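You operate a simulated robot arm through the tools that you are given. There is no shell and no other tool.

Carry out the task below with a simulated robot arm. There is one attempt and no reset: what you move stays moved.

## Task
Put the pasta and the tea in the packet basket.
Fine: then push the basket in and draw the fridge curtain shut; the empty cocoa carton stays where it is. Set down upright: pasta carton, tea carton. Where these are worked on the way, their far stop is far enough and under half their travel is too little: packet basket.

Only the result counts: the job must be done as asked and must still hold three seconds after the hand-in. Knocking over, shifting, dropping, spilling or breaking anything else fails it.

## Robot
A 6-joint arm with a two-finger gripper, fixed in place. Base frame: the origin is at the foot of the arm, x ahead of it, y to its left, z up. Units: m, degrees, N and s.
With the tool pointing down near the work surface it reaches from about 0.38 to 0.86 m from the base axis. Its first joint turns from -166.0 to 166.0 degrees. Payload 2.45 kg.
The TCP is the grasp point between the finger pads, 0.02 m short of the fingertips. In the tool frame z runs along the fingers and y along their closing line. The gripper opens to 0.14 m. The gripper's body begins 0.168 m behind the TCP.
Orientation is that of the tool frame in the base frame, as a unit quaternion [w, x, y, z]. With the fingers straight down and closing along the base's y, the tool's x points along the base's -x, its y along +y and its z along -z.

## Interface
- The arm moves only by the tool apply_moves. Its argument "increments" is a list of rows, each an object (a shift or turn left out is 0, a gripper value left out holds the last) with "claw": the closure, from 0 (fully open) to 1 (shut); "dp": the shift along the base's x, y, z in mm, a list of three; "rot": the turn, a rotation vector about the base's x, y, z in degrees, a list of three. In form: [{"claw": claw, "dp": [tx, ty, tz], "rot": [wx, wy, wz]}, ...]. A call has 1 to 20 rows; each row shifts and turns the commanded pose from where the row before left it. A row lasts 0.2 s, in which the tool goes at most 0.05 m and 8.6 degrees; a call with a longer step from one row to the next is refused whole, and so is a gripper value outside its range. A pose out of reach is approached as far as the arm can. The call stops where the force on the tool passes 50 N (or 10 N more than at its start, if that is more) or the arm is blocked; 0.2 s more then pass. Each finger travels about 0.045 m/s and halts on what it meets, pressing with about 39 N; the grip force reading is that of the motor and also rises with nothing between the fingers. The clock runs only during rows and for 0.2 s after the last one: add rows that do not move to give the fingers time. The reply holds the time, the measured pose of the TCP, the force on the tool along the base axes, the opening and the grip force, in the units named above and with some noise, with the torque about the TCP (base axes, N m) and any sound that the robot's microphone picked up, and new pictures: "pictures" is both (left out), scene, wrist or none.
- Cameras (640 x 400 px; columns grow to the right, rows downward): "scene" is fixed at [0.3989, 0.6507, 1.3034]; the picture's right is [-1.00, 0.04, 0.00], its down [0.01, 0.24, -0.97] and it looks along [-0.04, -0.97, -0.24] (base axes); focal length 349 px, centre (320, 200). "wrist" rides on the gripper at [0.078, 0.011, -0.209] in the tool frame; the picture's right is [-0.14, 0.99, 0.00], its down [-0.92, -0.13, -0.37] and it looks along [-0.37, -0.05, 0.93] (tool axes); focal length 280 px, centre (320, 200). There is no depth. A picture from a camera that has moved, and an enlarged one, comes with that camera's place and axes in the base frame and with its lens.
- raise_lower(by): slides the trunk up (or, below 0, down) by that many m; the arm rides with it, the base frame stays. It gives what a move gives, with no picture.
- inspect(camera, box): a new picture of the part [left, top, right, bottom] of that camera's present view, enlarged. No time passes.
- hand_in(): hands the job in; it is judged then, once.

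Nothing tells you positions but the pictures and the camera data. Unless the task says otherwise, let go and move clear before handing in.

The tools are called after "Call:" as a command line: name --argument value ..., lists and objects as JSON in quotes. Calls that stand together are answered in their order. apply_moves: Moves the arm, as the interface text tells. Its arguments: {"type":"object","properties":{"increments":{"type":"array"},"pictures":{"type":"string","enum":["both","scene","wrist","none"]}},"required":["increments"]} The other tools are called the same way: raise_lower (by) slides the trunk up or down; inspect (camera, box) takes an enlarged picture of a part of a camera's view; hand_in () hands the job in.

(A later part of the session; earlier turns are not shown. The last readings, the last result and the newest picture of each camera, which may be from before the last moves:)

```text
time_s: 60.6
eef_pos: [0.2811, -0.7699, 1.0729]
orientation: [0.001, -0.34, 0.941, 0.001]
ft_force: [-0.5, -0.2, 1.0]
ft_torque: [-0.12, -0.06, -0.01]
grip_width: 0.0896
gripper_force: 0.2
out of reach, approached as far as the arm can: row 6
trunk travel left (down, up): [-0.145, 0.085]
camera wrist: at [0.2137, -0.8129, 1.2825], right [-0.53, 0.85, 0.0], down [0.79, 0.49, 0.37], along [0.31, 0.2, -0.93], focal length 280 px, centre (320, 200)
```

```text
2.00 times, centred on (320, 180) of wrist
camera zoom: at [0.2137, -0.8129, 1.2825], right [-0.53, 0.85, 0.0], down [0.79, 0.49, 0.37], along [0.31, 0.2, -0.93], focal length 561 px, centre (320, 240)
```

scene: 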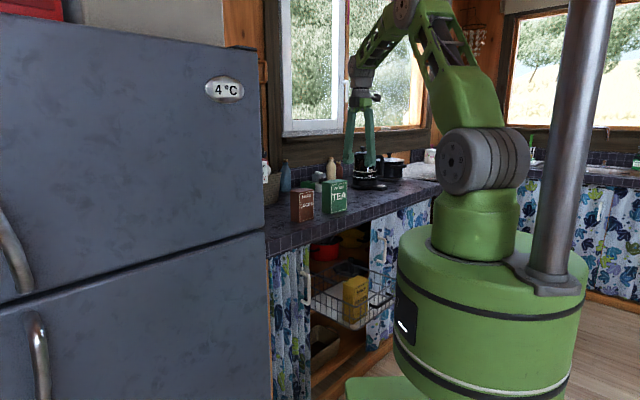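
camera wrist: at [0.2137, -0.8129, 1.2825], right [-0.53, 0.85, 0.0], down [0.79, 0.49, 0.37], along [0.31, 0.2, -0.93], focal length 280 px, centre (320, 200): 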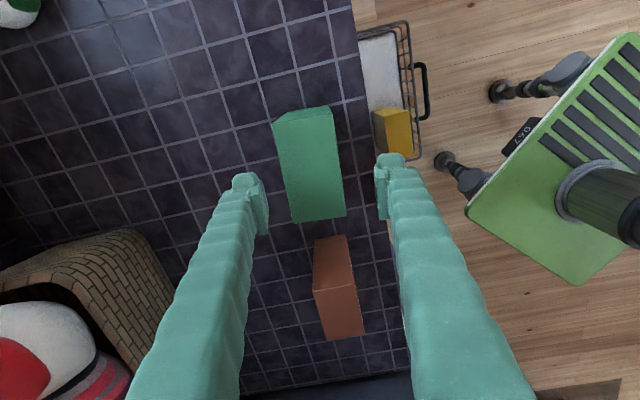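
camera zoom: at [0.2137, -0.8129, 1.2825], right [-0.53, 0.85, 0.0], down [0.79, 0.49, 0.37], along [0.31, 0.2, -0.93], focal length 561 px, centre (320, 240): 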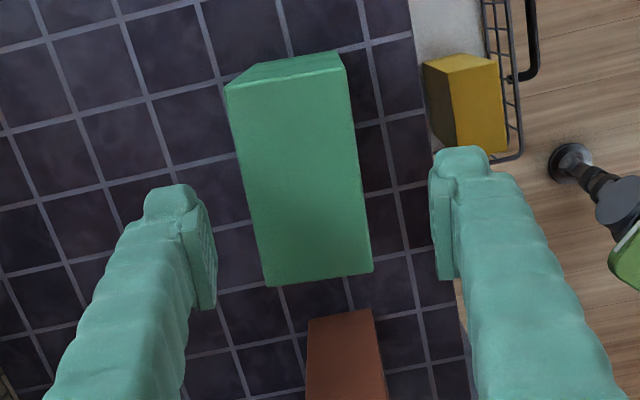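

Vertical reach falls about 1 cm short of the tea's centre. Tilting the tool sideways about its closing axis keeps the pads flat on the carton's faces and buys reach; I'll tilt 10° and move over the centre.

Call:
apply_moves --increments '[{"rot": [-3.2, 3.85, 0]}, {"rot": [-3.2, 3.85, 0]}, {"dp": [1.7, -12.2, 0]}]' --pictures "wrist"

Call:
inspect --camera "wrist" --box '[200, 80, 440, 280]'

```text
time_s: 61.4
eef_pos: [0.2843, -0.7855, 1.0714]
orientation: [-0.082, -0.339, 0.937, -0.029]
ft_force: [0.1, 0.7, 0.4]
ft_torque: [0.05, -0.01, -0.03]
grip_width: 0.0894
gripper_force: 0.1
trunk travel left (down, up): [-0.145, 0.085]
camera wrist: at [0.2441, -0.8029, 1.2914], right [-0.53, 0.85, -0.02], down [0.83, 0.52, 0.2], along [0.18, 0.09, -0.98], focal length 280 px, centre (320, 200)
```

wrist: 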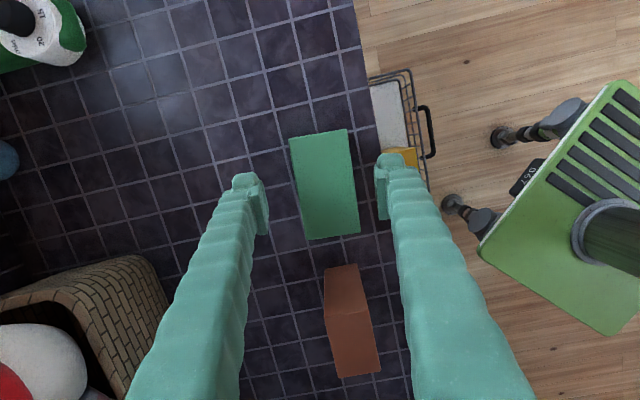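

```text
2.00 times, centred on (320, 180) of wrist
camera zoom: at [0.2441, -0.8029, 1.2914], right [-0.53, 0.85, -0.02], down [0.83, 0.52, 0.2], along [0.18, 0.09, -0.98], focal length 561 px, centre (320, 240)
```

zoom: 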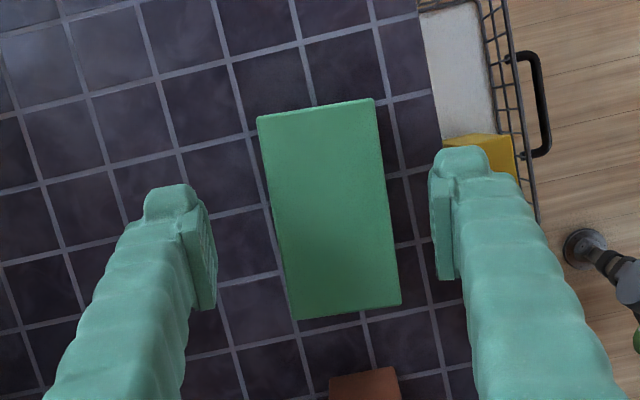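

Well centred and reachable now. Shifting 5 mm, descending and closing.

Call:
apply_moves --increments '[{"dp": [-3.5, 3.5, -28]}, {"dp": [0, 0, -30]}, {"dp": [0, 0, -28]}]' --pictures "wrist"

```text
time_s: 62.2
eef_pos: [0.2801, -0.7798, 0.9863]
orientation: [-0.081, -0.338, 0.937, -0.028]
ft_force: [0.2, -0.7, 0.3]
ft_torque: [0.01, 0.0, 0.0]
grip_width: 0.0896
gripper_force: 0.0
trunk travel left (down, up): [-0.145, 0.085]
camera wrist: at [0.2412, -0.7978, 1.2065], right [-0.53, 0.85, -0.02], down [0.83, 0.52, 0.2], along [0.18, 0.09, -0.98], focal length 280 px, centre (320, 200)
```

wrist: 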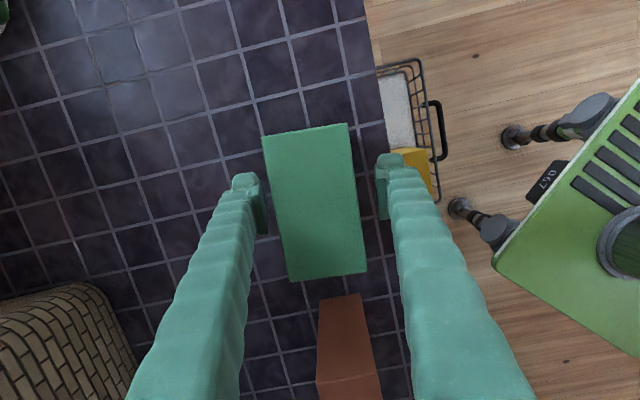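

Call:
apply_moves --increments '[{"claw": 1.0}, {"claw": 1.0}, {"claw": 1.0}, {"claw": 1.0}, {"claw": 1.0}]' --pictures "wrist"

```text
time_s: 63.4
eef_pos: [0.2811, -0.7794, 0.9885]
orientation: [-0.081, -0.338, 0.937, -0.029]
ft_force: [-0.1, -0.4, -1.1]
ft_torque: [0.05, 0.04, -0.04]
grip_width: 0.0558
gripper_force: 38.7
trunk travel left (down, up): [-0.145, 0.085]
camera wrist: at [0.241, -0.7976, 1.2071], right [-0.53, 0.85, -0.02], down [0.83, 0.52, 0.2], along [0.19, 0.09, -0.98], focal length 280 px, centre (320, 200)
```

wrist: 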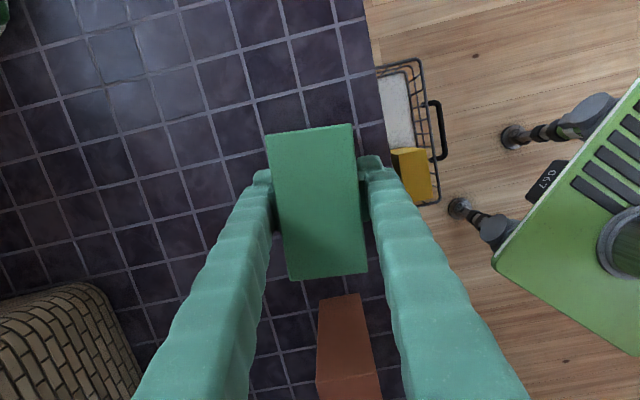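

Tea gripped. Lifting, then moving out over the counter edge and across to its spot in the basket.

Call:
apply_moves --increments '[{"dp": [0, 0, 15]}, {"dp": [0, 0, 25]}, {"dp": [0, 0, 20]}, {"dp": [-22.4, 22.4, 0]}, {"dp": [-22.4, 22.4, 0]}, {"dp": [-22.4, 22.4, 0], "rot": [0, 0, 1.7]}, {"dp": [-22.4, 22.4, 0], "rot": [0, 0, 1.7]}, {"dp": [-22.4, 22.4, 0], "rot": [0, 0, 1.8]}, {"dp": [-22.4, 22.4, 0]}, {"dp": [-27.6, -27.6, 0]}, {"dp": [-27.6, -27.6, 0]}]'

```text
time_s: 65.8
eef_pos: [0.0904, -0.6999, 1.048]
orientation: [-0.08, -0.38, 0.921, -0.032]
ft_force: [-0.8, -0.1, -1.2]
ft_torque: [0.04, -0.01, 0.04]
grip_width: 0.056
gripper_force: 39.1
trunk travel left (down, up): [-0.145, 0.085]
camera wrist: at [0.0532, -0.7218, 1.2671], right [-0.6, 0.8, -0.02], down [0.78, 0.59, 0.2], along [0.18, 0.11, -0.98], focal length 280 px, centre (320, 200)
```

scene: 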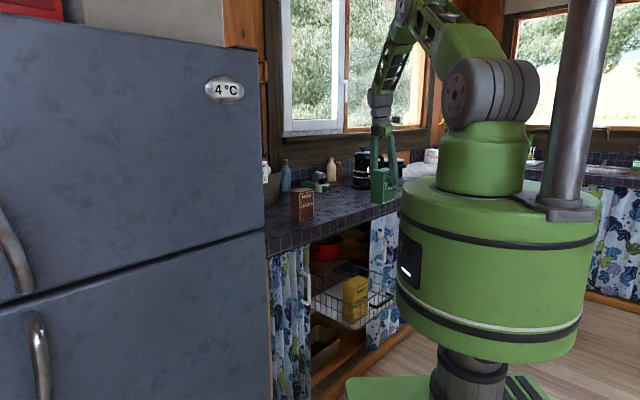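
wrist: 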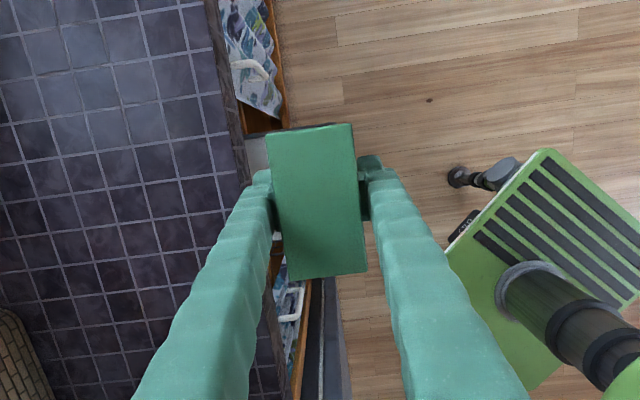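

Now lowering the trunk back so the arm can reach down into the basket.

Call:
raise_lower --by -0.12

```text
time_s: 67.3
eef_pos: [0.0911, -0.6989, 0.9283]
orientation: [-0.08, -0.381, 0.921, -0.032]
ft_force: [-0.3, 0.8, -0.9]
ft_torque: [-0.01, 0.05, -0.02]
grip_width: 0.056
gripper_force: 39.0
trunk travel left (down, up): [-0.025, 0.205]
```

Call:
apply_moves --increments '[{"dp": [6.7, -6.7, -30]}, {"dp": [6.7, -6.7, -30]}, {"dp": [0, 0, -40]}, {"dp": [0, 0, -40]}, {"dp": [0, 0, -40]}, {"dp": [0, 0, -40]}, {"dp": [0, 0, -40]}]'

```text
time_s: 68.9
eef_pos: [0.1081, -0.7148, 0.668]
orientation: [-0.081, -0.38, 0.921, -0.033]
ft_force: [-0.4, 0.2, -0.7]
ft_torque: [0.0, 0.01, 0.02]
grip_width: 0.0561
gripper_force: 38.5
trunk travel left (down, up): [-0.025, 0.205]
camera wrist: at [0.0702, -0.736, 0.8859], right [-0.6, 0.8, -0.02], down [0.78, 0.59, 0.2], along [0.18, 0.1, -0.98], focal length 280 px, centre (320, 200)
```

scene: 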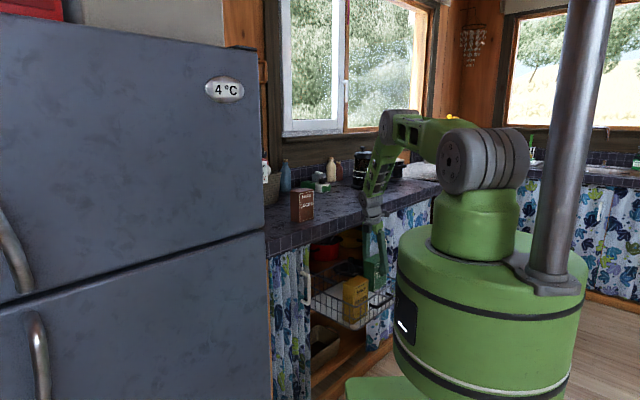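
wrist: 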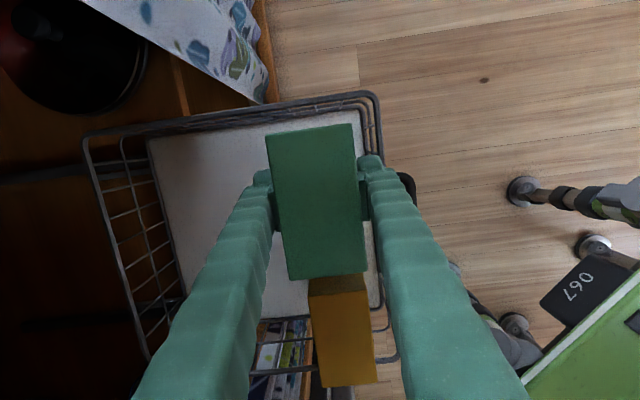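

Tea is entering the basket beside the pasta with clearance. Lowering gently to contact.

Call:
apply_moves --increments '[{"dp": [0, 0, -20]}, {"dp": [0, 0, -20]}, {"dp": [0, 0, -20]}, {"dp": [0, 0, -10]}]' --pictures "none"

```text
time_s: 69.9
eef_pos: [0.1054, -0.7139, 0.5975]
orientation: [-0.08, -0.381, 0.921, -0.033]
ft_force: [0.0, -0.1, -1.2]
ft_torque: [0.02, 0.02, -0.03]
grip_width: 0.0561
gripper_force: 39.1
trunk travel left (down, up): [-0.025, 0.205]
```

Call:
apply_moves --increments '[{"dp": [0, 0, -3]}, {"dp": [0, 0, -3]}]' --pictures "none"

```text
time_s: 70.5
eef_pos: [0.1059, -0.7129, 0.5919]
orientation: [-0.079, -0.38, 0.921, -0.031]
ft_force: [0.1, 0.2, -1.3]
ft_torque: [0.04, 0.0, 0.03]
grip_width: 0.0558
gripper_force: 39.3
trunk travel left (down, up): [-0.025, 0.205]
```

Call:
apply_moves --increments '[{"dp": [0, 0, -2.5]}, {"dp": [0, 0, -2.5]}]' --pictures "none"

```text
time_s: 71.1
eef_pos: [0.1051, -0.7131, 0.5868]
orientation: [-0.08, -0.38, 0.921, -0.032]
ft_force: [0.1, -0.8, -0.7]
ft_torque: [-0.03, -0.01, 0.03]
grip_width: 0.0561
gripper_force: 39.0
trunk travel left (down, up): [-0.025, 0.205]
```

Call:
apply_moves --increments '[{"dp": [0, 0, -2]}, {"dp": [0, 0, -2]}]' --pictures "none"

```text
time_s: 71.7
eef_pos: [0.1042, -0.7144, 0.5849]
orientation: [-0.08, -0.381, 0.92, -0.033]
ft_force: [1.4, 1.9, 7.4]
ft_torque: [0.44, 0.0, -0.04]
grip_width: 0.0563
gripper_force: 39.4
trunk travel left (down, up): [-0.025, 0.205]
```

Contact. Relieving the load, opening slightly, then withdrawing straight up.

Call:
apply_moves --increments '[{"dp": [0, 0, 1.5]}, {"claw": 0.485}, {"claw": 0.485}, {"claw": 0.485}]' --pictures "wrist"

Call:
inspect --camera "scene" --box '[290, 220, 410, 340]'

```text
time_s: 72.7
eef_pos: [0.1034, -0.7122, 0.5842]
orientation: [-0.08, -0.38, 0.921, -0.032]
ft_force: [0.5, 0.8, -0.8]
ft_torque: [0.0, 0.0, -0.03]
grip_width: 0.0717
gripper_force: 0.0
trunk travel left (down, up): [-0.025, 0.205]
camera wrist: at [0.0669, -0.7343, 0.8041], right [-0.6, 0.8, -0.02], down [0.78, 0.59, 0.2], along [0.18, 0.11, -0.98], focal length 280 px, centre (320, 200)
```

wrist: 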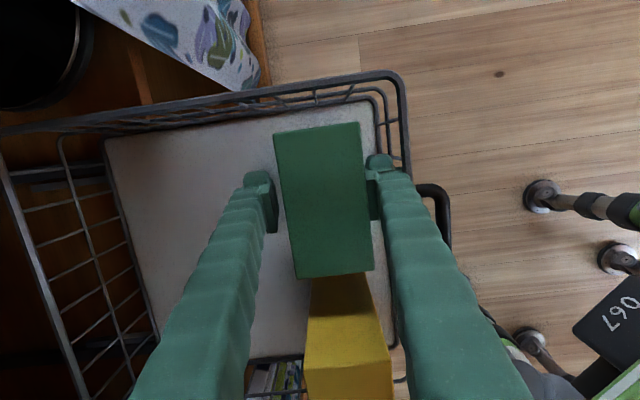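

```text
3.33 times, centred on (350, 280) of scene
camera zoom: at [0.3989, 0.6507, 1.3034], right [-1.0, 0.04, 0.0], down [0.01, 0.24, -0.97], along [-0.04, -0.97, -0.24], focal length 1164 px, centre (220, -67)
```

zoom: 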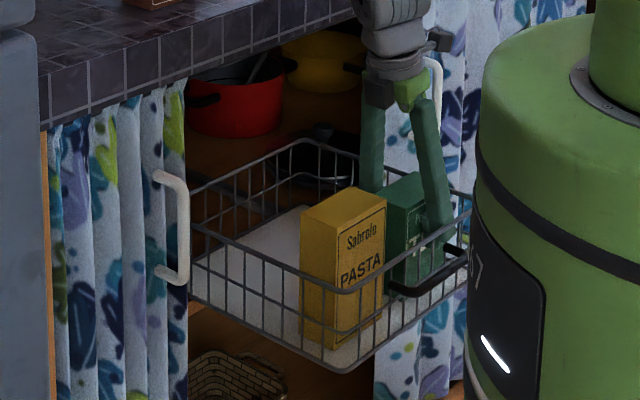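

Call:
inspect --camera "wrist" --box '[230, 100, 430, 300]'

```text
2.00 times, centred on (330, 200) of wrist
camera zoom: at [0.0669, -0.7343, 0.8041], right [-0.6, 0.8, -0.02], down [0.78, 0.59, 0.2], along [0.18, 0.11, -0.98], focal length 561 px, centre (300, 200)
```

zoom: 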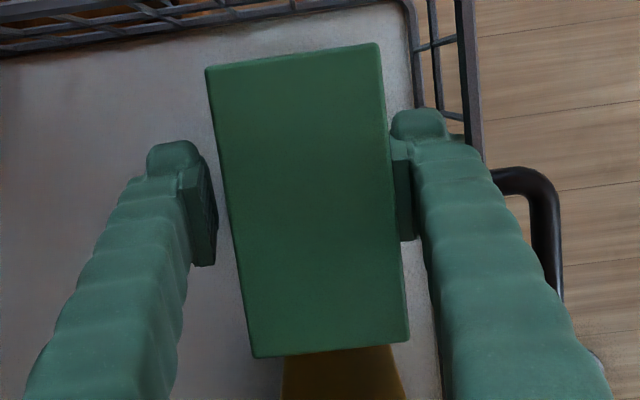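

Both fingers have clearance (≈5 mm front, ≈11 mm back). Withdrawing straight up.

Call:
apply_moves --increments '[{"dp": [0, 0, 8]}, {"dp": [0, 0, 15]}, {"dp": [0, 0, 30]}, {"dp": [0, 0, 40]}, {"dp": [0, 0, 40]}, {"dp": [0, 0, 40]}, {"dp": [0, 0, 40]}]'

Call:
inspect --camera "scene" --box '[290, 220, 410, 340]'

```text
time_s: 74.3
eef_pos: [0.1046, -0.7129, 0.7977]
orientation: [-0.081, -0.38, 0.921, -0.033]
ft_force: [-0.1, -0.6, 0.5]
ft_torque: [0.01, 0.0, 0.0]
grip_width: 0.0722
gripper_force: 0.0
trunk travel left (down, up): [-0.025, 0.205]
camera wrist: at [0.0672, -0.7351, 1.0171], right [-0.6, 0.8, -0.02], down [0.78, 0.59, 0.2], along [0.18, 0.11, -0.98], focal length 280 px, centre (320, 200)
```

scene: 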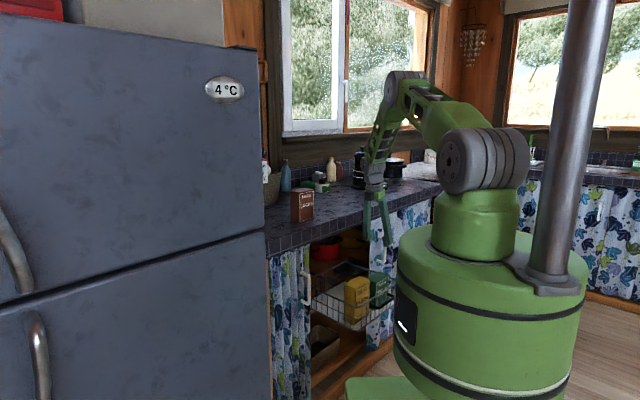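
wrist: 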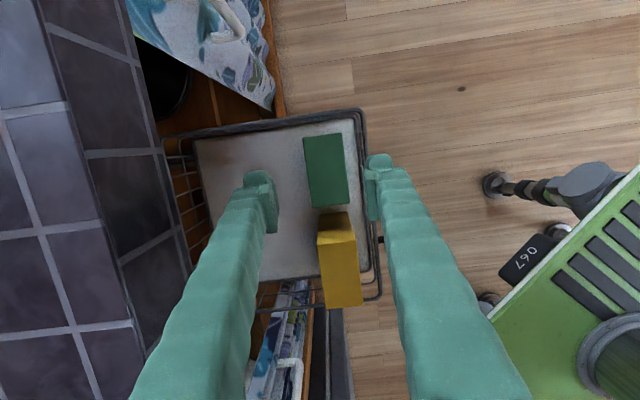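

```text
3.33 times, centred on (350, 280) of scene
camera zoom: at [0.3989, 0.6507, 1.3034], right [-1.0, 0.04, 0.0], down [0.01, 0.24, -0.97], along [-0.04, -0.97, -0.24], focal length 1164 px, centre (220, -67)
```

zoom: 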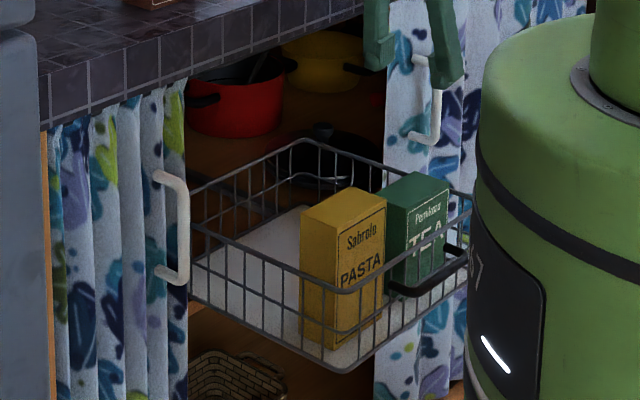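

Both cartons stand upright in the basket. Now I'll go back to the handle-grip orientation via the same proven route (up, yaw, pitch, roll).

Call:
apply_moves --increments '[{"dp": [1.5, 8.9, 40], "rot": [3.54, -3.54, 0]}, {"dp": [1.5, 8.9, 40], "rot": [3.54, -3.54, 0]}, {"dp": [1.5, 8.9, 40], "rot": [0, 0, -8.2]}, {"dp": [1.5, 8.9, 40], "rot": [0, 0, -8.2]}, {"dp": [1.5, 8.9, 40], "rot": [0, 0, -8.2]}, {"dp": [1.5, 8.9, 40], "rot": [0, 0, -8.2]}, {"dp": [1.5, 8.9, 40], "rot": [0, 0, -8.2]}, {"dp": [1.5, 8.9, 40], "rot": [0, 0, -8.2]}, {"dp": [1.5, 8.9, 36], "rot": [0, 0, -8.2]}, {"rot": [0, 0, -8.2]}, {"rot": [0, 0, -8.2]}, {"rot": [0, 0, -8.2]}, {"rot": [0, 0, -8.2]}]' --pictures "none"

```text
time_s: 77.1
eef_pos: [0.119, -0.6318, 1.1527]
orientation: [0.0, 0.386, 0.922, 0.0]
ft_force: [-0.3, -0.1, -0.1]
ft_torque: [0.01, 0.0, 0.01]
grip_width: 0.0723
gripper_force: 0.0
trunk travel left (down, up): [-0.025, 0.205]
```

Call:
apply_moves --increments '[{"claw": 0.7, "rot": [-5.56, -5.56, 0]}, {"rot": [-5.56, -5.56, 0]}, {"rot": [-5.56, -5.56, 0]}, {"dp": [0, 0, -8], "rot": [2.32, -2.31, -7.51]}, {"dp": [0, 0, -8], "rot": [2.32, -2.31, -7.51]}, {"dp": [0, 0, -8], "rot": [2.32, -2.31, -7.51]}, {"dp": [0, 0, -8], "rot": [2.32, -2.31, -7.51]}, {"dp": [0, 0, -8], "rot": [2.32, -2.31, -7.51]}, {"dp": [0, 0, -8], "rot": [2.32, -2.31, -7.51]}, {"dp": [0, 0, -8], "rot": [2.32, -2.31, -7.51]}, {"dp": [0, 0, -8], "rot": [2.32, -2.31, -7.51]}, {"dp": [0, 0, -8], "rot": [2.32, -2.31, -7.51]}, {"dp": [0, 0, -8], "rot": [2.32, -2.31, -7.51]}, {"dp": [0, 0, -8], "rot": [2.32, -2.31, -7.51]}]' --pictures "wrist"

```text
time_s: 80.1
eef_pos: [0.1188, -0.6335, 1.0657]
orientation: [0.189, 0.906, 0.371, 0.078]
ft_force: [0.9, 0.0, 0.3]
ft_torque: [0.03, -0.01, -0.02]
grip_width: 0.0419
gripper_force: 0.1
trunk travel left (down, up): [-0.025, 0.205]
camera wrist: at [0.1218, -0.5259, 1.2615], right [0.54, -0.74, 0.4], down [-0.84, -0.46, 0.28], along [-0.03, -0.49, -0.87], focal length 280 px, centre (320, 200)
```

wrist: 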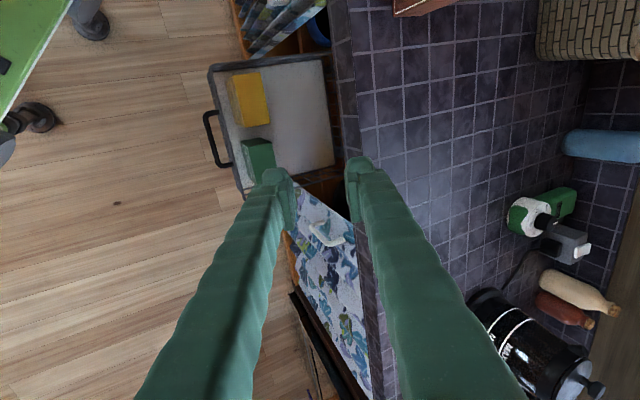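

Descending in front of the basket handle.

Call:
apply_moves --increments '[{"dp": [-6.3, 6.3, -41]}, {"dp": [-6.3, 6.3, -41]}, {"dp": [-6.3, 6.3, -41]}, {"dp": [-6.3, 6.3, -41]}, {"dp": [-6.3, 6.3, -41]}, {"dp": [-6.3, 6.3, -41]}, {"dp": [-6.3, 6.3, -41]}, {"dp": [-6.3, 6.3, -41]}, {"dp": [-6.3, 6.3, -41]}, {"dp": [-6.3, 6.3, -35]}]' --pictures "wrist"

Call:
inspect --camera "wrist" --box '[240, 40, 440, 240]'

```text
time_s: 82.3
eef_pos: [0.0528, -0.5689, 0.6613]
orientation: [0.188, 0.906, 0.371, 0.078]
ft_force: [-0.1, 0.3, -0.5]
ft_torque: [0.03, 0.02, 0.0]
grip_width: 0.0422
gripper_force: 0.2
trunk travel left (down, up): [-0.025, 0.205]
camera wrist: at [0.055, -0.4614, 0.8579], right [0.54, -0.74, 0.4], down [-0.84, -0.46, 0.29], along [-0.03, -0.49, -0.87], focal length 280 px, centre (320, 200)
```

wrist: 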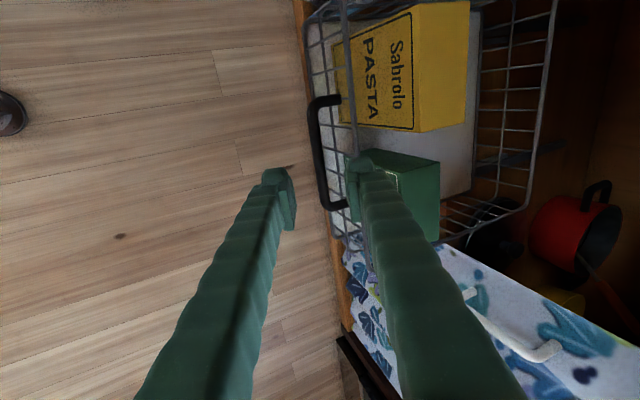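

```text
2.00 times, centred on (340, 140) of wrist
camera zoom: at [0.055, -0.4614, 0.8579], right [0.54, -0.74, 0.4], down [-0.84, -0.46, 0.29], along [-0.03, -0.49, -0.87], focal length 561 px, centre (280, 320)
```

zoom: 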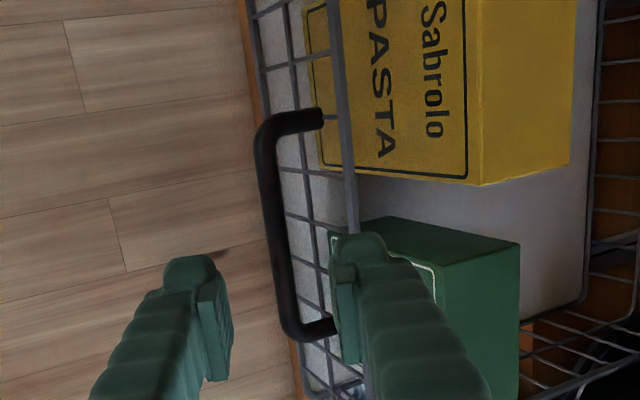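

The bar is centred between the fingers. Narrowing and advancing along the tool axis to re-grip it.

Call:
apply_moves --increments '[{"claw": 0.79}, {"claw": 0.79}, {"dp": [8.5, -8.5, -25]}, {"dp": [8.5, -8.5, -25]}]' --pictures "none"

Call:
inspect --camera "wrist" --box '[220, 60, 420, 260]'

```text
time_s: 83.3
eef_pos: [0.072, -0.5871, 0.61]
orientation: [0.189, 0.906, 0.371, 0.079]
ft_force: [-0.5, -0.9, -0.9]
ft_torque: [0.02, 0.01, 0.02]
grip_width: 0.0295
gripper_force: 0.1
trunk travel left (down, up): [-0.025, 0.205]
```

```text
2.00 times, centred on (320, 160) of wrist
camera zoom: at [0.075, -0.4809, 0.8075], right [0.54, -0.74, 0.4], down [-0.84, -0.46, 0.29], along [-0.03, -0.49, -0.87], focal length 561 px, centre (320, 280)
```

zoom: 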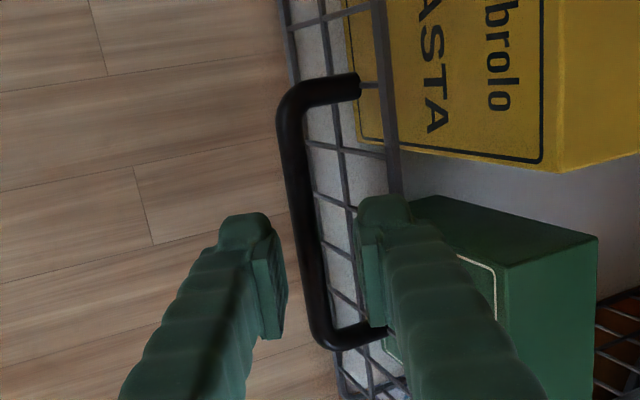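

Call:
apply_moves --increments '[{"dp": [-2.8, 2.8, 0]}, {"dp": [4.8, -4.8, -15.6]}, {"dp": [4.8, -4.8, -15.6]}]' --pictures "none"

Call:
inspect --camera "wrist" --box '[220, 60, 420, 260]'

```text
time_s: 84.1
eef_pos: [0.0782, -0.594, 0.5788]
orientation: [0.189, 0.906, 0.371, 0.078]
ft_force: [0.1, 0.6, 0.3]
ft_torque: [0.04, 0.08, 0.01]
grip_width: 0.0286
gripper_force: 0.1
trunk travel left (down, up): [-0.025, 0.205]
```

```text
2.00 times, centred on (320, 160) of wrist
camera zoom: at [0.0814, -0.4867, 0.7761], right [0.54, -0.74, 0.4], down [-0.84, -0.46, 0.29], along [-0.03, -0.49, -0.87], focal length 561 px, centre (320, 280)
```

zoom: 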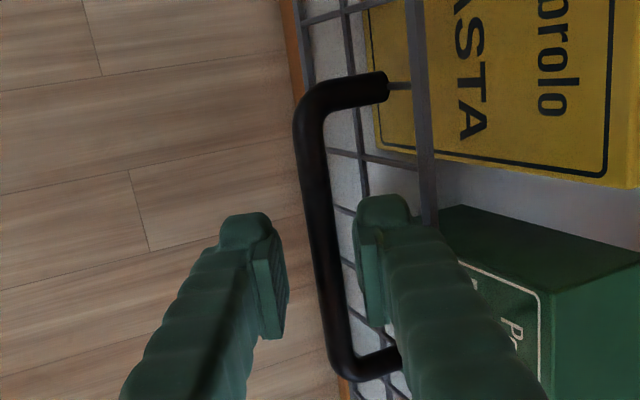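

Call:
apply_moves --increments '[{"dp": [1.3, -1.3, -5]}, {"claw": 1.0}, {"claw": 1.0}, {"claw": 1.0}]' --pictures "none"

```text
time_s: 85.1
eef_pos: [0.0807, -0.5938, 0.5744]
orientation: [0.189, 0.905, 0.372, 0.079]
ft_force: [1.5, -1.9, -4.6]
ft_torque: [-0.22, 0.26, 0.56]
grip_width: 0.0077
gripper_force: 35.4
trunk travel left (down, up): [-0.025, 0.205]
```

Gripped again. Pushing the basket in slowly, reversing the pull path.

Call:
apply_moves --increments '[{"dp": [3.5, -3.5, 0]}, {"dp": [5, -5, 0], "rot": [-1.06, -1.06, 0]}, {"dp": [7, -7, 0], "rot": [-1.06, -1.06, 0]}, {"dp": [7, -7, 0], "rot": [-1.06, -1.06, 0]}, {"dp": [7, -7, 0], "rot": [-1.06, -1.06, 0]}, {"dp": [7, -7, 0], "rot": [-1.06, -1.06, 0]}, {"dp": [7, -7, 0], "rot": [-1.06, -1.06, 0]}]' --pictures "wrist"

```text
time_s: 86.7
eef_pos: [0.1243, -0.638, 0.5737]
orientation: [0.259, 0.888, 0.364, 0.108]
ft_force: [-3.6, -3.6, -18.7]
ft_torque: [-0.35, 0.43, 0.45]
grip_width: 0.0077
gripper_force: 35.4
trunk travel left (down, up): [-0.025, 0.205]
camera wrist: at [0.1065, -0.5115, 0.7564], right [0.49, -0.69, 0.53], down [-0.87, -0.43, 0.24], along [0.06, -0.58, -0.81], focal length 280 px, centre (320, 200)
```

wrist: 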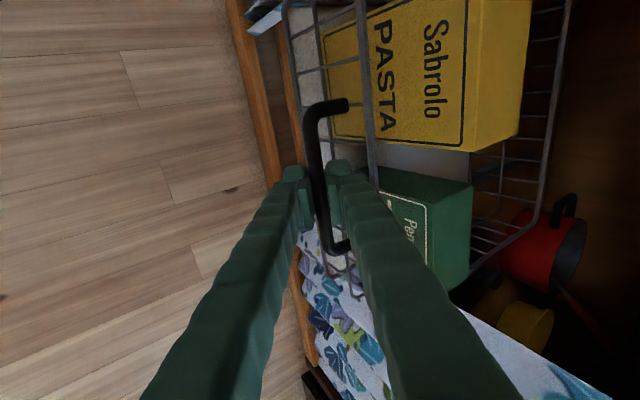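

Basket follows with cartons standing. Continuing, trimming the height slightly to relieve vertical load.

Call:
apply_moves --increments '[{"dp": [6, -6, -0.8]}, {"dp": [7, -7, -0.4]}, {"dp": [7, -7, 0], "rot": [-1.2, -1.2, 0]}, {"dp": [7, -7, 0], "rot": [-1.2, -1.2, 0]}, {"dp": [7, -7, 0], "rot": [-1.2, -1.2, 0]}, {"dp": [7, -7, 0], "rot": [-1.2, -1.2, 0]}]' --pictures "none"

```text
time_s: 88.1
eef_pos: [0.1647, -0.68, 0.5726]
orientation: [0.31, 0.872, 0.356, 0.129]
ft_force: [-4.8, -4.8, -15.7]
ft_torque: [-0.46, 0.61, 0.26]
grip_width: 0.0072
gripper_force: 35.7
trunk travel left (down, up): [-0.025, 0.205]
```

Call:
apply_moves --increments '[{"dp": [7, -7, -0.7], "rot": [-1.3, -1.3, 0]}, {"dp": [7, -7, -0.7], "rot": [-1.3, -1.3, 0]}, {"dp": [7, -7, 0], "rot": [-1.3, -1.3, 0]}, {"dp": [7, -7, 0], "rot": [-1.3, -1.3, 0]}, {"dp": [7, -7, 0], "rot": [-1.3, -1.3, 0]}, {"dp": [7, -7, 0], "rot": [-1.3, -1.3, 0]}]'

```text
time_s: 89.5
eef_pos: [0.2073, -0.7208, 0.5725]
orientation: [0.393, 0.837, 0.343, 0.164]
ft_force: [-1.7, -2.2, -4.4]
ft_torque: [-0.35, 0.37, 0.34]
grip_width: 0.0072
gripper_force: 35.0
trunk travel left (down, up): [-0.025, 0.205]
camera wrist: at [0.1526, -0.5572, 0.7147], right [0.34, -0.55, 0.76], down [-0.91, -0.39, 0.13], along [0.22, -0.74, -0.63], focal length 280 px, centre (320, 200)
```

scene: 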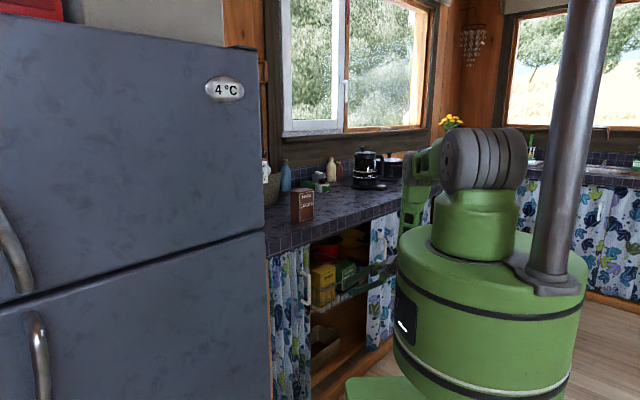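
wrist: 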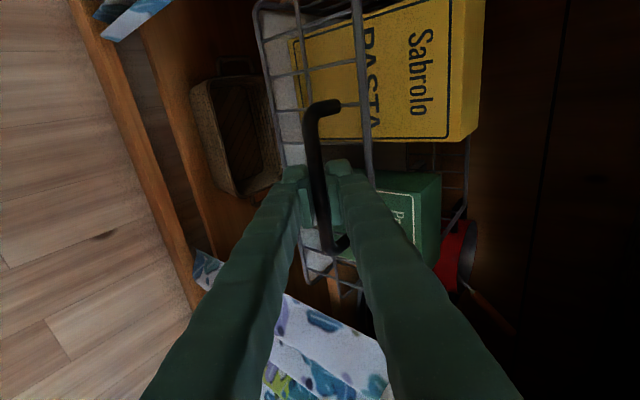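

Call:
apply_moves --increments '[{"dp": [7, -7, 0], "rot": [-1.0, -1.0, 0]}, {"dp": [7, -7, 0], "rot": [-1.0, -1.0, 0]}, {"dp": [7, -7, 0], "rot": [-1.0, -1.0, 0]}, {"dp": [7, -7, 0], "rot": [-1.0, -1.0, 0]}, {"dp": [7, -7, 0], "rot": [-1.0, -1.0, 0]}, {"dp": [7, -7, 0], "rot": [-1.0, -1.0, 0]}, {"dp": [7, -7, 0], "rot": [-1.0, -1.0, 0]}]' --pictures "none"

```text
time_s: 91.1
eef_pos: [0.2562, -0.7701, 0.5714]
orientation: [0.463, 0.8, 0.328, 0.193]
ft_force: [-2.6, -2.5, -0.5]
ft_torque: [-0.44, 0.41, 0.14]
grip_width: 0.0071
gripper_force: 35.3
trunk travel left (down, up): [-0.025, 0.205]
```

Call:
apply_moves --increments '[{"dp": [7, -7, 0]}, {"dp": [7, -7, 0]}, {"dp": [7, -7, 0]}, {"dp": [5, -5, 0]}, {"dp": [4, -4, 0]}]' --pictures "none"

```text
time_s: 92.3
eef_pos: [0.2866, -0.8012, 0.5712]
orientation: [0.463, 0.8, 0.329, 0.194]
ft_force: [-2.4, -1.3, -7.2]
ft_torque: [-0.32, 0.31, 0.34]
grip_width: 0.0072
gripper_force: 35.9
trunk travel left (down, up): [-0.025, 0.205]
```

Nearly at the original position; pressing gently to the inner stop.

Call:
apply_moves --increments '[{"dp": [2, -2, 0]}, {"dp": [2, -2, 0]}, {"dp": [2, -2, 0]}]' --pictures "none"

```text
time_s: 93.1
eef_pos: [0.2908, -0.8038, 0.5716]
orientation: [0.463, 0.801, 0.327, 0.193]
ft_force: [-16.8, 20.5, 1.1]
ft_torque: [-0.26, 0.28, 0.41]
grip_width: 0.007
gripper_force: 35.1
trunk travel left (down, up): [-0.025, 0.205]
```

The basket is against its inner stop (26 N). Opening and backing off along the tool axis.

Call:
apply_moves --increments '[{"claw": 0.8}, {"claw": 0.8}, {"claw": 0.8}, {"dp": [-8, 8, 6]}, {"dp": [-12, 12, 9.8]}, {"dp": [-12, 12, 9.8]}]'

Call:
inspect --camera "wrist" --box '[200, 20, 440, 260]'

Call:
inspect --camera "scene" --box '[260, 220, 400, 360]'

```text
time_s: 94.5
eef_pos: [0.2587, -0.7741, 0.5984]
orientation: [0.463, 0.8, 0.328, 0.194]
ft_force: [-0.4, 0.1, 0.8]
ft_torque: [-0.02, 0.02, -0.04]
grip_width: 0.0281
gripper_force: 0.1
trunk travel left (down, up): [-0.025, 0.205]
camera wrist: at [0.19, -0.5944, 0.7119], right [0.24, -0.45, 0.86], down [-0.92, -0.38, 0.07], along [0.29, -0.81, -0.51], focal length 280 px, centre (320, 200)
```

scene: 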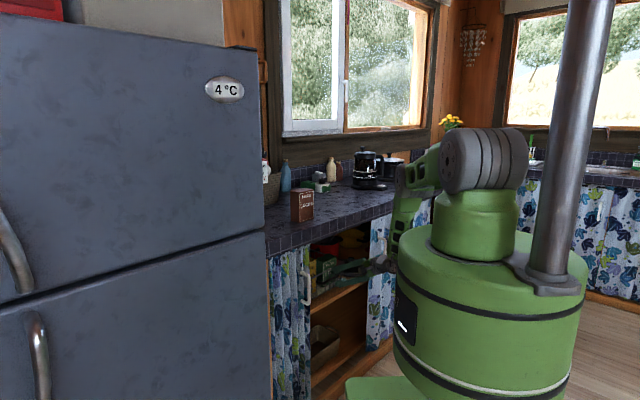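
wrist: 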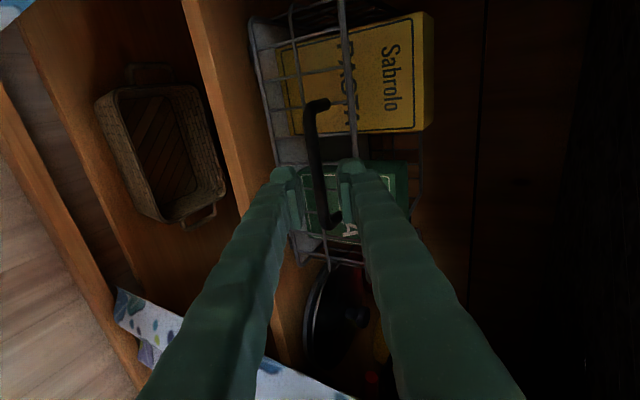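

```text
1.67 times, centred on (320, 140) of wrist
camera zoom: at [0.19, -0.5944, 0.7119], right [0.24, -0.45, 0.86], down [-0.92, -0.38, 0.07], along [0.29, -0.81, -0.51], focal length 467 px, centre (320, 300)
```

zoom: 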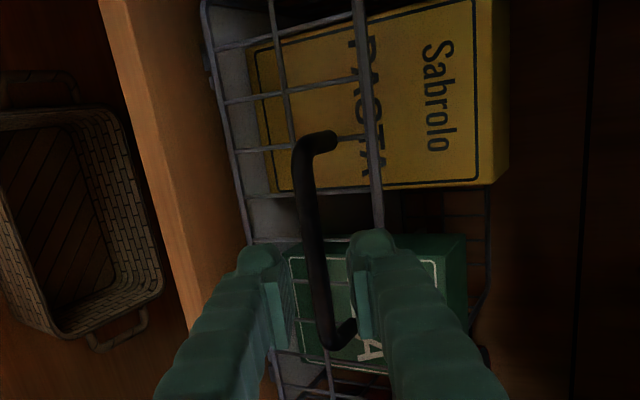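

```text
2.86 times, centred on (330, 290) of scene
camera zoom: at [0.3989, 0.6507, 1.3034], right [-1.0, 0.04, 0.0], down [0.01, 0.24, -0.97], along [-0.04, -0.97, -0.24], focal length 998 px, centre (291, -57)
```

zoom: 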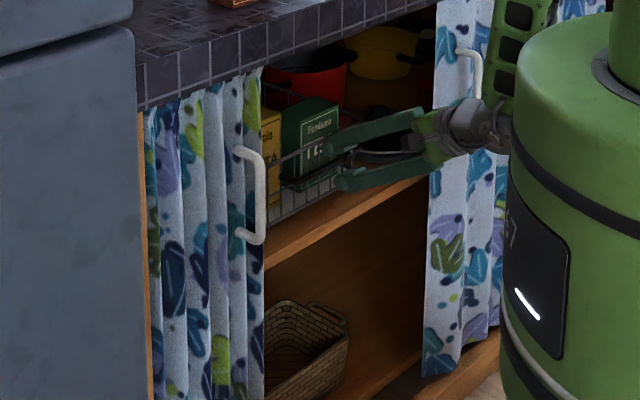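

The basket is in with both cartons upright behind the curtain line. Now I'll retreat the same way I came in, then set up for the fridge curtain's handle.

Call:
apply_moves --increments '[{"dp": [-20, 20, 13], "rot": [3.0, 3.0, 0]}, {"dp": [-24.2, 24.2, 15.8], "rot": [3.8, 3.8, 0]}, {"dp": [-24.2, 24.2, 15.8], "rot": [3.8, 3.8, 0]}, {"dp": [-24.2, 24.2, 15.8], "rot": [3.8, 3.8, 0]}, {"dp": [-24.2, 24.2, 15.8], "rot": [3.8, 3.8, 0]}, {"dp": [-24.2, 24.2, 15.8], "rot": [3.8, 3.8, 0]}]' --pictures "none"

```text
time_s: 95.9
eef_pos: [0.1186, -0.633, 0.6909]
orientation: [0.232, 0.896, 0.367, 0.095]
ft_force: [0.7, -0.6, 0.3]
ft_torque: [-0.03, 0.0, 0.0]
grip_width: 0.028
gripper_force: 0.0
trunk travel left (down, up): [-0.025, 0.205]
```

Call:
apply_moves --increments '[{"dp": [0, 0, 42]}, {"dp": [0, 0, 42]}, {"dp": [0, 0, 42]}, {"dp": [0, 0, 42]}, {"dp": [0, 0, 42]}, {"dp": [0, 0, 42]}, {"dp": [0, 0, 42]}, {"dp": [0, 0, 42]}, {"dp": [0, 0, 42]}]' --pictures "none"

Call:
apply_moves --increments '[{"rot": [-2.79, 2.81, 7.17]}, {"rot": [-2.79, 2.81, 7.17]}, {"rot": [-2.79, 2.81, 7.17]}, {"rot": [-2.79, 2.81, 7.17]}, {"rot": [-2.79, 2.81, 7.17]}, {"rot": [-2.79, 2.81, 7.17]}, {"rot": [-2.79, 2.81, 7.17]}, {"rot": [-2.79, 2.81, 7.17]}, {"rot": [-2.79, 2.81, 7.17]}, {"rot": [-2.79, 2.81, 7.17]}, {"rot": [-2.79, 2.81, 7.17]}]' --pictures "none"

```text
time_s: 97.9
eef_pos: [0.1184, -0.6334, 1.0687]
orientation: [0.232, 0.896, 0.367, 0.097]
ft_force: [0.1, -0.4, 0.2]
ft_torque: [0.01, 0.02, 0.0]
grip_width: 0.028
gripper_force: 0.1
trunk travel left (down, up): [-0.025, 0.205]
```

```text
time_s: 100.3
eef_pos: [0.1185, -0.6331, 1.0684]
orientation: [0.231, 0.371, 0.894, -0.094]
ft_force: [0.4, -0.2, 0.3]
ft_torque: [-0.02, 0.0, 0.0]
grip_width: 0.028
gripper_force: 0.0
trunk travel left (down, up): [-0.025, 0.205]
```

Call:
apply_moves --increments '[{"claw": 0.6, "rot": [4.48, 4.48, 0]}, {"rot": [4.48, 4.48, 0]}, {"rot": [4.48, 4.48, 0]}, {"dp": [26.75, 33.8, -10]}, {"dp": [26.75, 33.8, -10]}, {"dp": [26.75, 33.8, -10]}, {"dp": [26.75, 33.8, -10]}, {"dp": [26.75, 33.8, -10]}, {"dp": [26.75, 33.8, -10]}]'

Call:
inspect --camera "wrist" --box '[200, 40, 440, 240]'

```text
time_s: 102.3
eef_pos: [0.2827, -0.431, 1.0073]
orientation: [0.08, 0.383, 0.92, -0.031]
ft_force: [-0.1, 0.4, -0.2]
ft_torque: [-0.01, 0.01, 0.01]
grip_width: 0.056
gripper_force: 0.1
trunk travel left (down, up): [-0.025, 0.205]
camera wrist: at [0.2083, -0.3437, 1.1995], right [0.8, 0.6, 0.03], down [0.5, -0.69, 0.52], along [0.33, -0.4, -0.85], focal length 280 px, centre (320, 200)
```

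scene: 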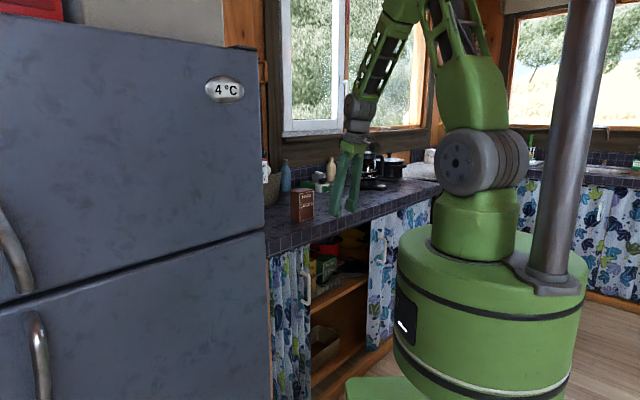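
wrist: 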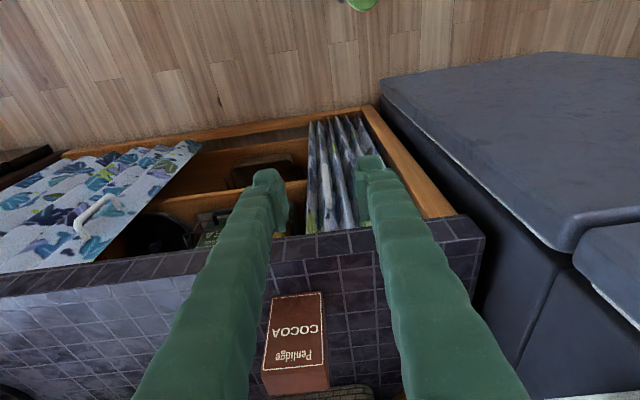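

```text
2.00 times, centred on (320, 140) of wrist
camera zoom: at [0.2083, -0.3437, 1.1995], right [0.8, 0.6, 0.03], down [0.5, -0.69, 0.52], along [0.33, -0.4, -0.85], focal length 561 px, centre (320, 320)
```

zoom: 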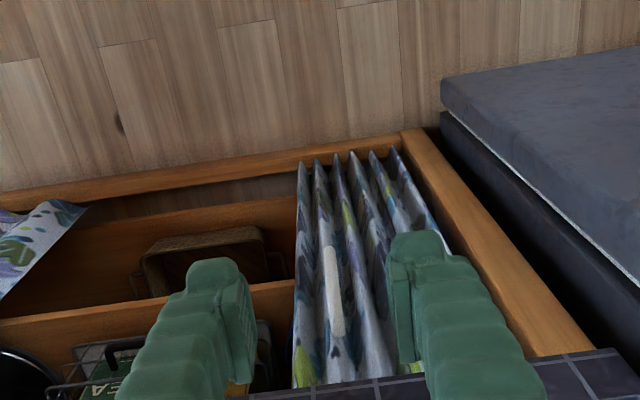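

The curtain handle's vertical bar is at W≈0.66, E≈0.105, z≈0.605–0.72, matching my earlier estimate. Descending in front of it.

Call:
apply_moves --increments '[{"dp": [2, -2, -41]}, {"dp": [2, -2, -41]}, {"dp": [2, -2, -41]}, {"dp": [2, -2, -41]}, {"dp": [2, -2, -41]}]' --pictures "none"

```text
time_s: 103.5
eef_pos: [0.2912, -0.4388, 0.8024]
orientation: [0.08, 0.383, 0.92, -0.031]
ft_force: [0.6, 0.1, 0.4]
ft_torque: [-0.04, 0.03, -0.04]
grip_width: 0.0561
gripper_force: 0.0
trunk travel left (down, up): [-0.025, 0.205]
```

Call:
apply_moves --increments '[{"dp": [2, -2, -41]}, {"dp": [2, -2, -41]}, {"dp": [2, -2, -41]}]'

Call:
inspect --camera "wrist" --box '[220, 100, 420, 300]'

```text
time_s: 104.3
eef_pos: [0.2992, -0.4451, 0.6805]
orientation: [0.08, 0.38, 0.921, -0.031]
ft_force: [0.0, -0.8, 0.7]
ft_torque: [0.04, -0.02, -0.03]
grip_width: 0.0559
gripper_force: 0.1
trunk travel left (down, up): [-0.025, 0.205]
camera wrist: at [0.2244, -0.359, 0.8728], right [0.79, 0.61, 0.03], down [0.51, -0.69, 0.52], along [0.34, -0.4, -0.85], focal length 280 px, centre (320, 200)
```

scene: 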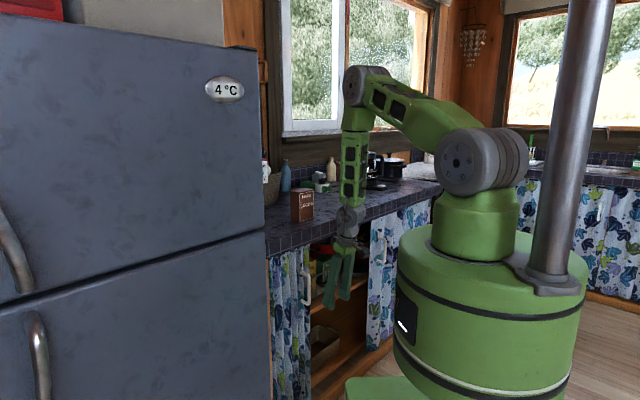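
wrist: 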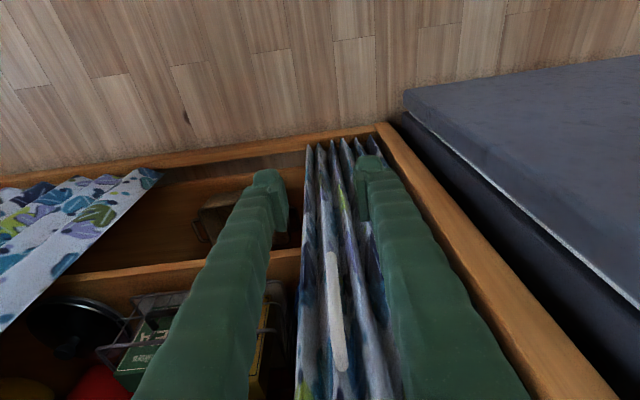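

```text
2.00 times, centred on (320, 200) of wrist
camera zoom: at [0.2244, -0.359, 0.8728], right [0.79, 0.61, 0.03], down [0.51, -0.69, 0.52], along [0.34, -0.4, -0.85], focal length 561 px, centre (320, 200)
```

zoom: 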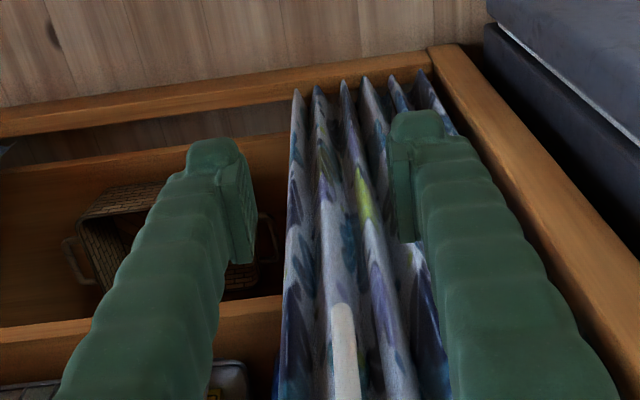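

Bar at E≈0.109, W≈0.656. Centering on it and moving in so the fingers straddle it.

Call:
apply_moves --increments '[{"dp": [-4.2, -4.2, -10]}, {"dp": [21.2, -21.2, -5]}, {"dp": [21.2, -21.2, -5]}, {"dp": [21.2, -21.2, 0]}]' --pictures "wrist"

Call:
inspect --camera "wrist" --box '[220, 120, 420, 320]'

```text
time_s: 105.3
eef_pos: [0.369, -0.516, 0.662]
orientation: [0.1, 0.452, 0.886, -0.02]
ft_force: [-2.1, 0.9, -0.6]
ft_torque: [-0.03, -0.21, -0.02]
grip_width: 0.0561
gripper_force: 0.0
trunk travel left (down, up): [-0.025, 0.205]
camera wrist: at [0.2985, -0.4213, 0.8522], right [0.88, 0.48, 0.08], down [0.36, -0.76, 0.53], along [0.32, -0.44, -0.84], focal length 280 px, centre (320, 200)
```

wrist: 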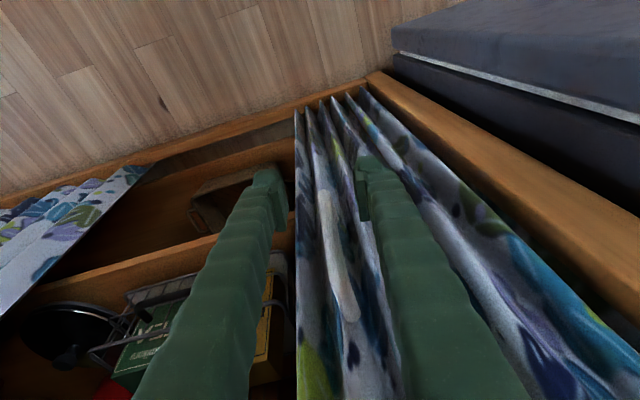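

```text
2.00 times, centred on (320, 220) of wrist
camera zoom: at [0.2985, -0.4213, 0.8522], right [0.88, 0.48, 0.08], down [0.36, -0.76, 0.53], along [0.32, -0.44, -0.84], focal length 561 px, centre (320, 160)
```

zoom: 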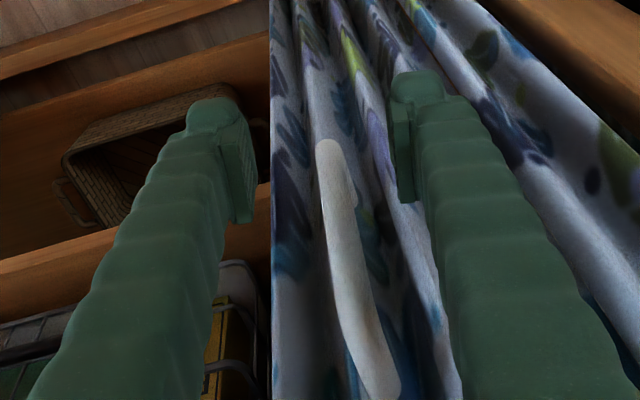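

The wrist is near a singular alignment (orientation drifted ~9°). I'll hold still to see if it converges.

Call:
apply_moves --increments '[{}, {}, {}]' --pictures "none"

```text
time_s: 106.1
eef_pos: [0.3572, -0.5139, 0.6603]
orientation: [0.08, 0.384, 0.919, -0.032]
ft_force: [-0.5, 1.1, -0.2]
ft_torque: [0.01, -0.02, -0.03]
grip_width: 0.0558
gripper_force: 0.0
trunk travel left (down, up): [-0.025, 0.205]
```

Converged after settling. I'll advance the last 3 cm slowly.

Call:
apply_moves --increments '[{"dp": [3.5, -3.5, 0]}, {"dp": [3.5, -3.5, 0]}, {}, {"dp": [3.5, -3.5, 0]}, {"dp": [3.5, -3.5, 0]}, {}, {"dp": [3.5, -3.5, 0]}, {"dp": [3.5, -3.5, 0]}, {}, {}]' --pictures "wrist"

Call:
inspect --camera "wrist" --box '[220, 120, 420, 320]'

```text
time_s: 108.3
eef_pos: [0.3772, -0.5358, 0.6598]
orientation: [0.08, 0.383, 0.92, -0.032]
ft_force: [-1.0, 0.1, 0.1]
ft_torque: [-0.01, 0.0, -0.01]
grip_width: 0.056
gripper_force: 0.1
trunk travel left (down, up): [-0.025, 0.205]
camera wrist: at [0.3034, -0.4488, 0.8533], right [0.8, 0.6, 0.03], down [0.5, -0.69, 0.52], along [0.33, -0.4, -0.85], focal length 280 px, centre (320, 200)
```

wrist: 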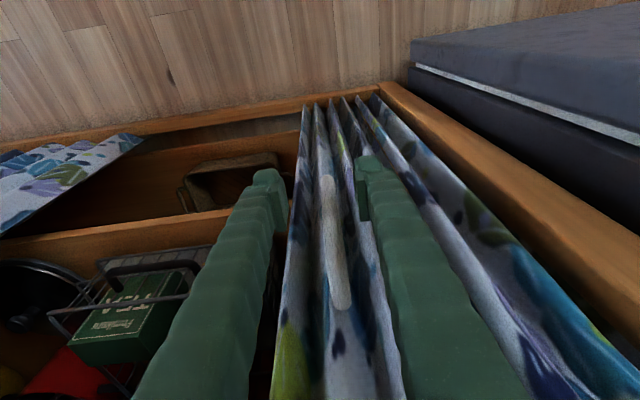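

```text
2.00 times, centred on (320, 220) of wrist
camera zoom: at [0.3034, -0.4488, 0.8533], right [0.8, 0.6, 0.03], down [0.5, -0.69, 0.52], along [0.33, -0.4, -0.85], focal length 561 px, centre (320, 160)
```

zoom: 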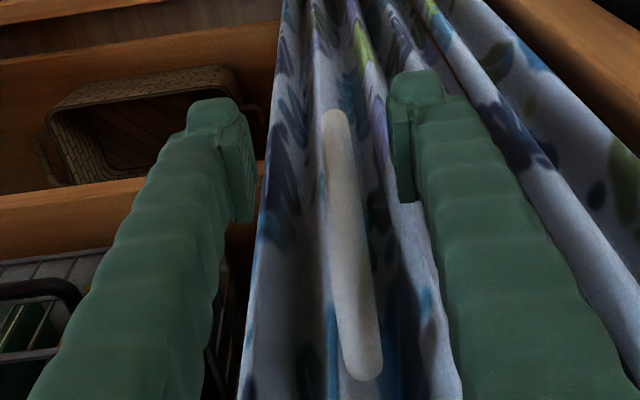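

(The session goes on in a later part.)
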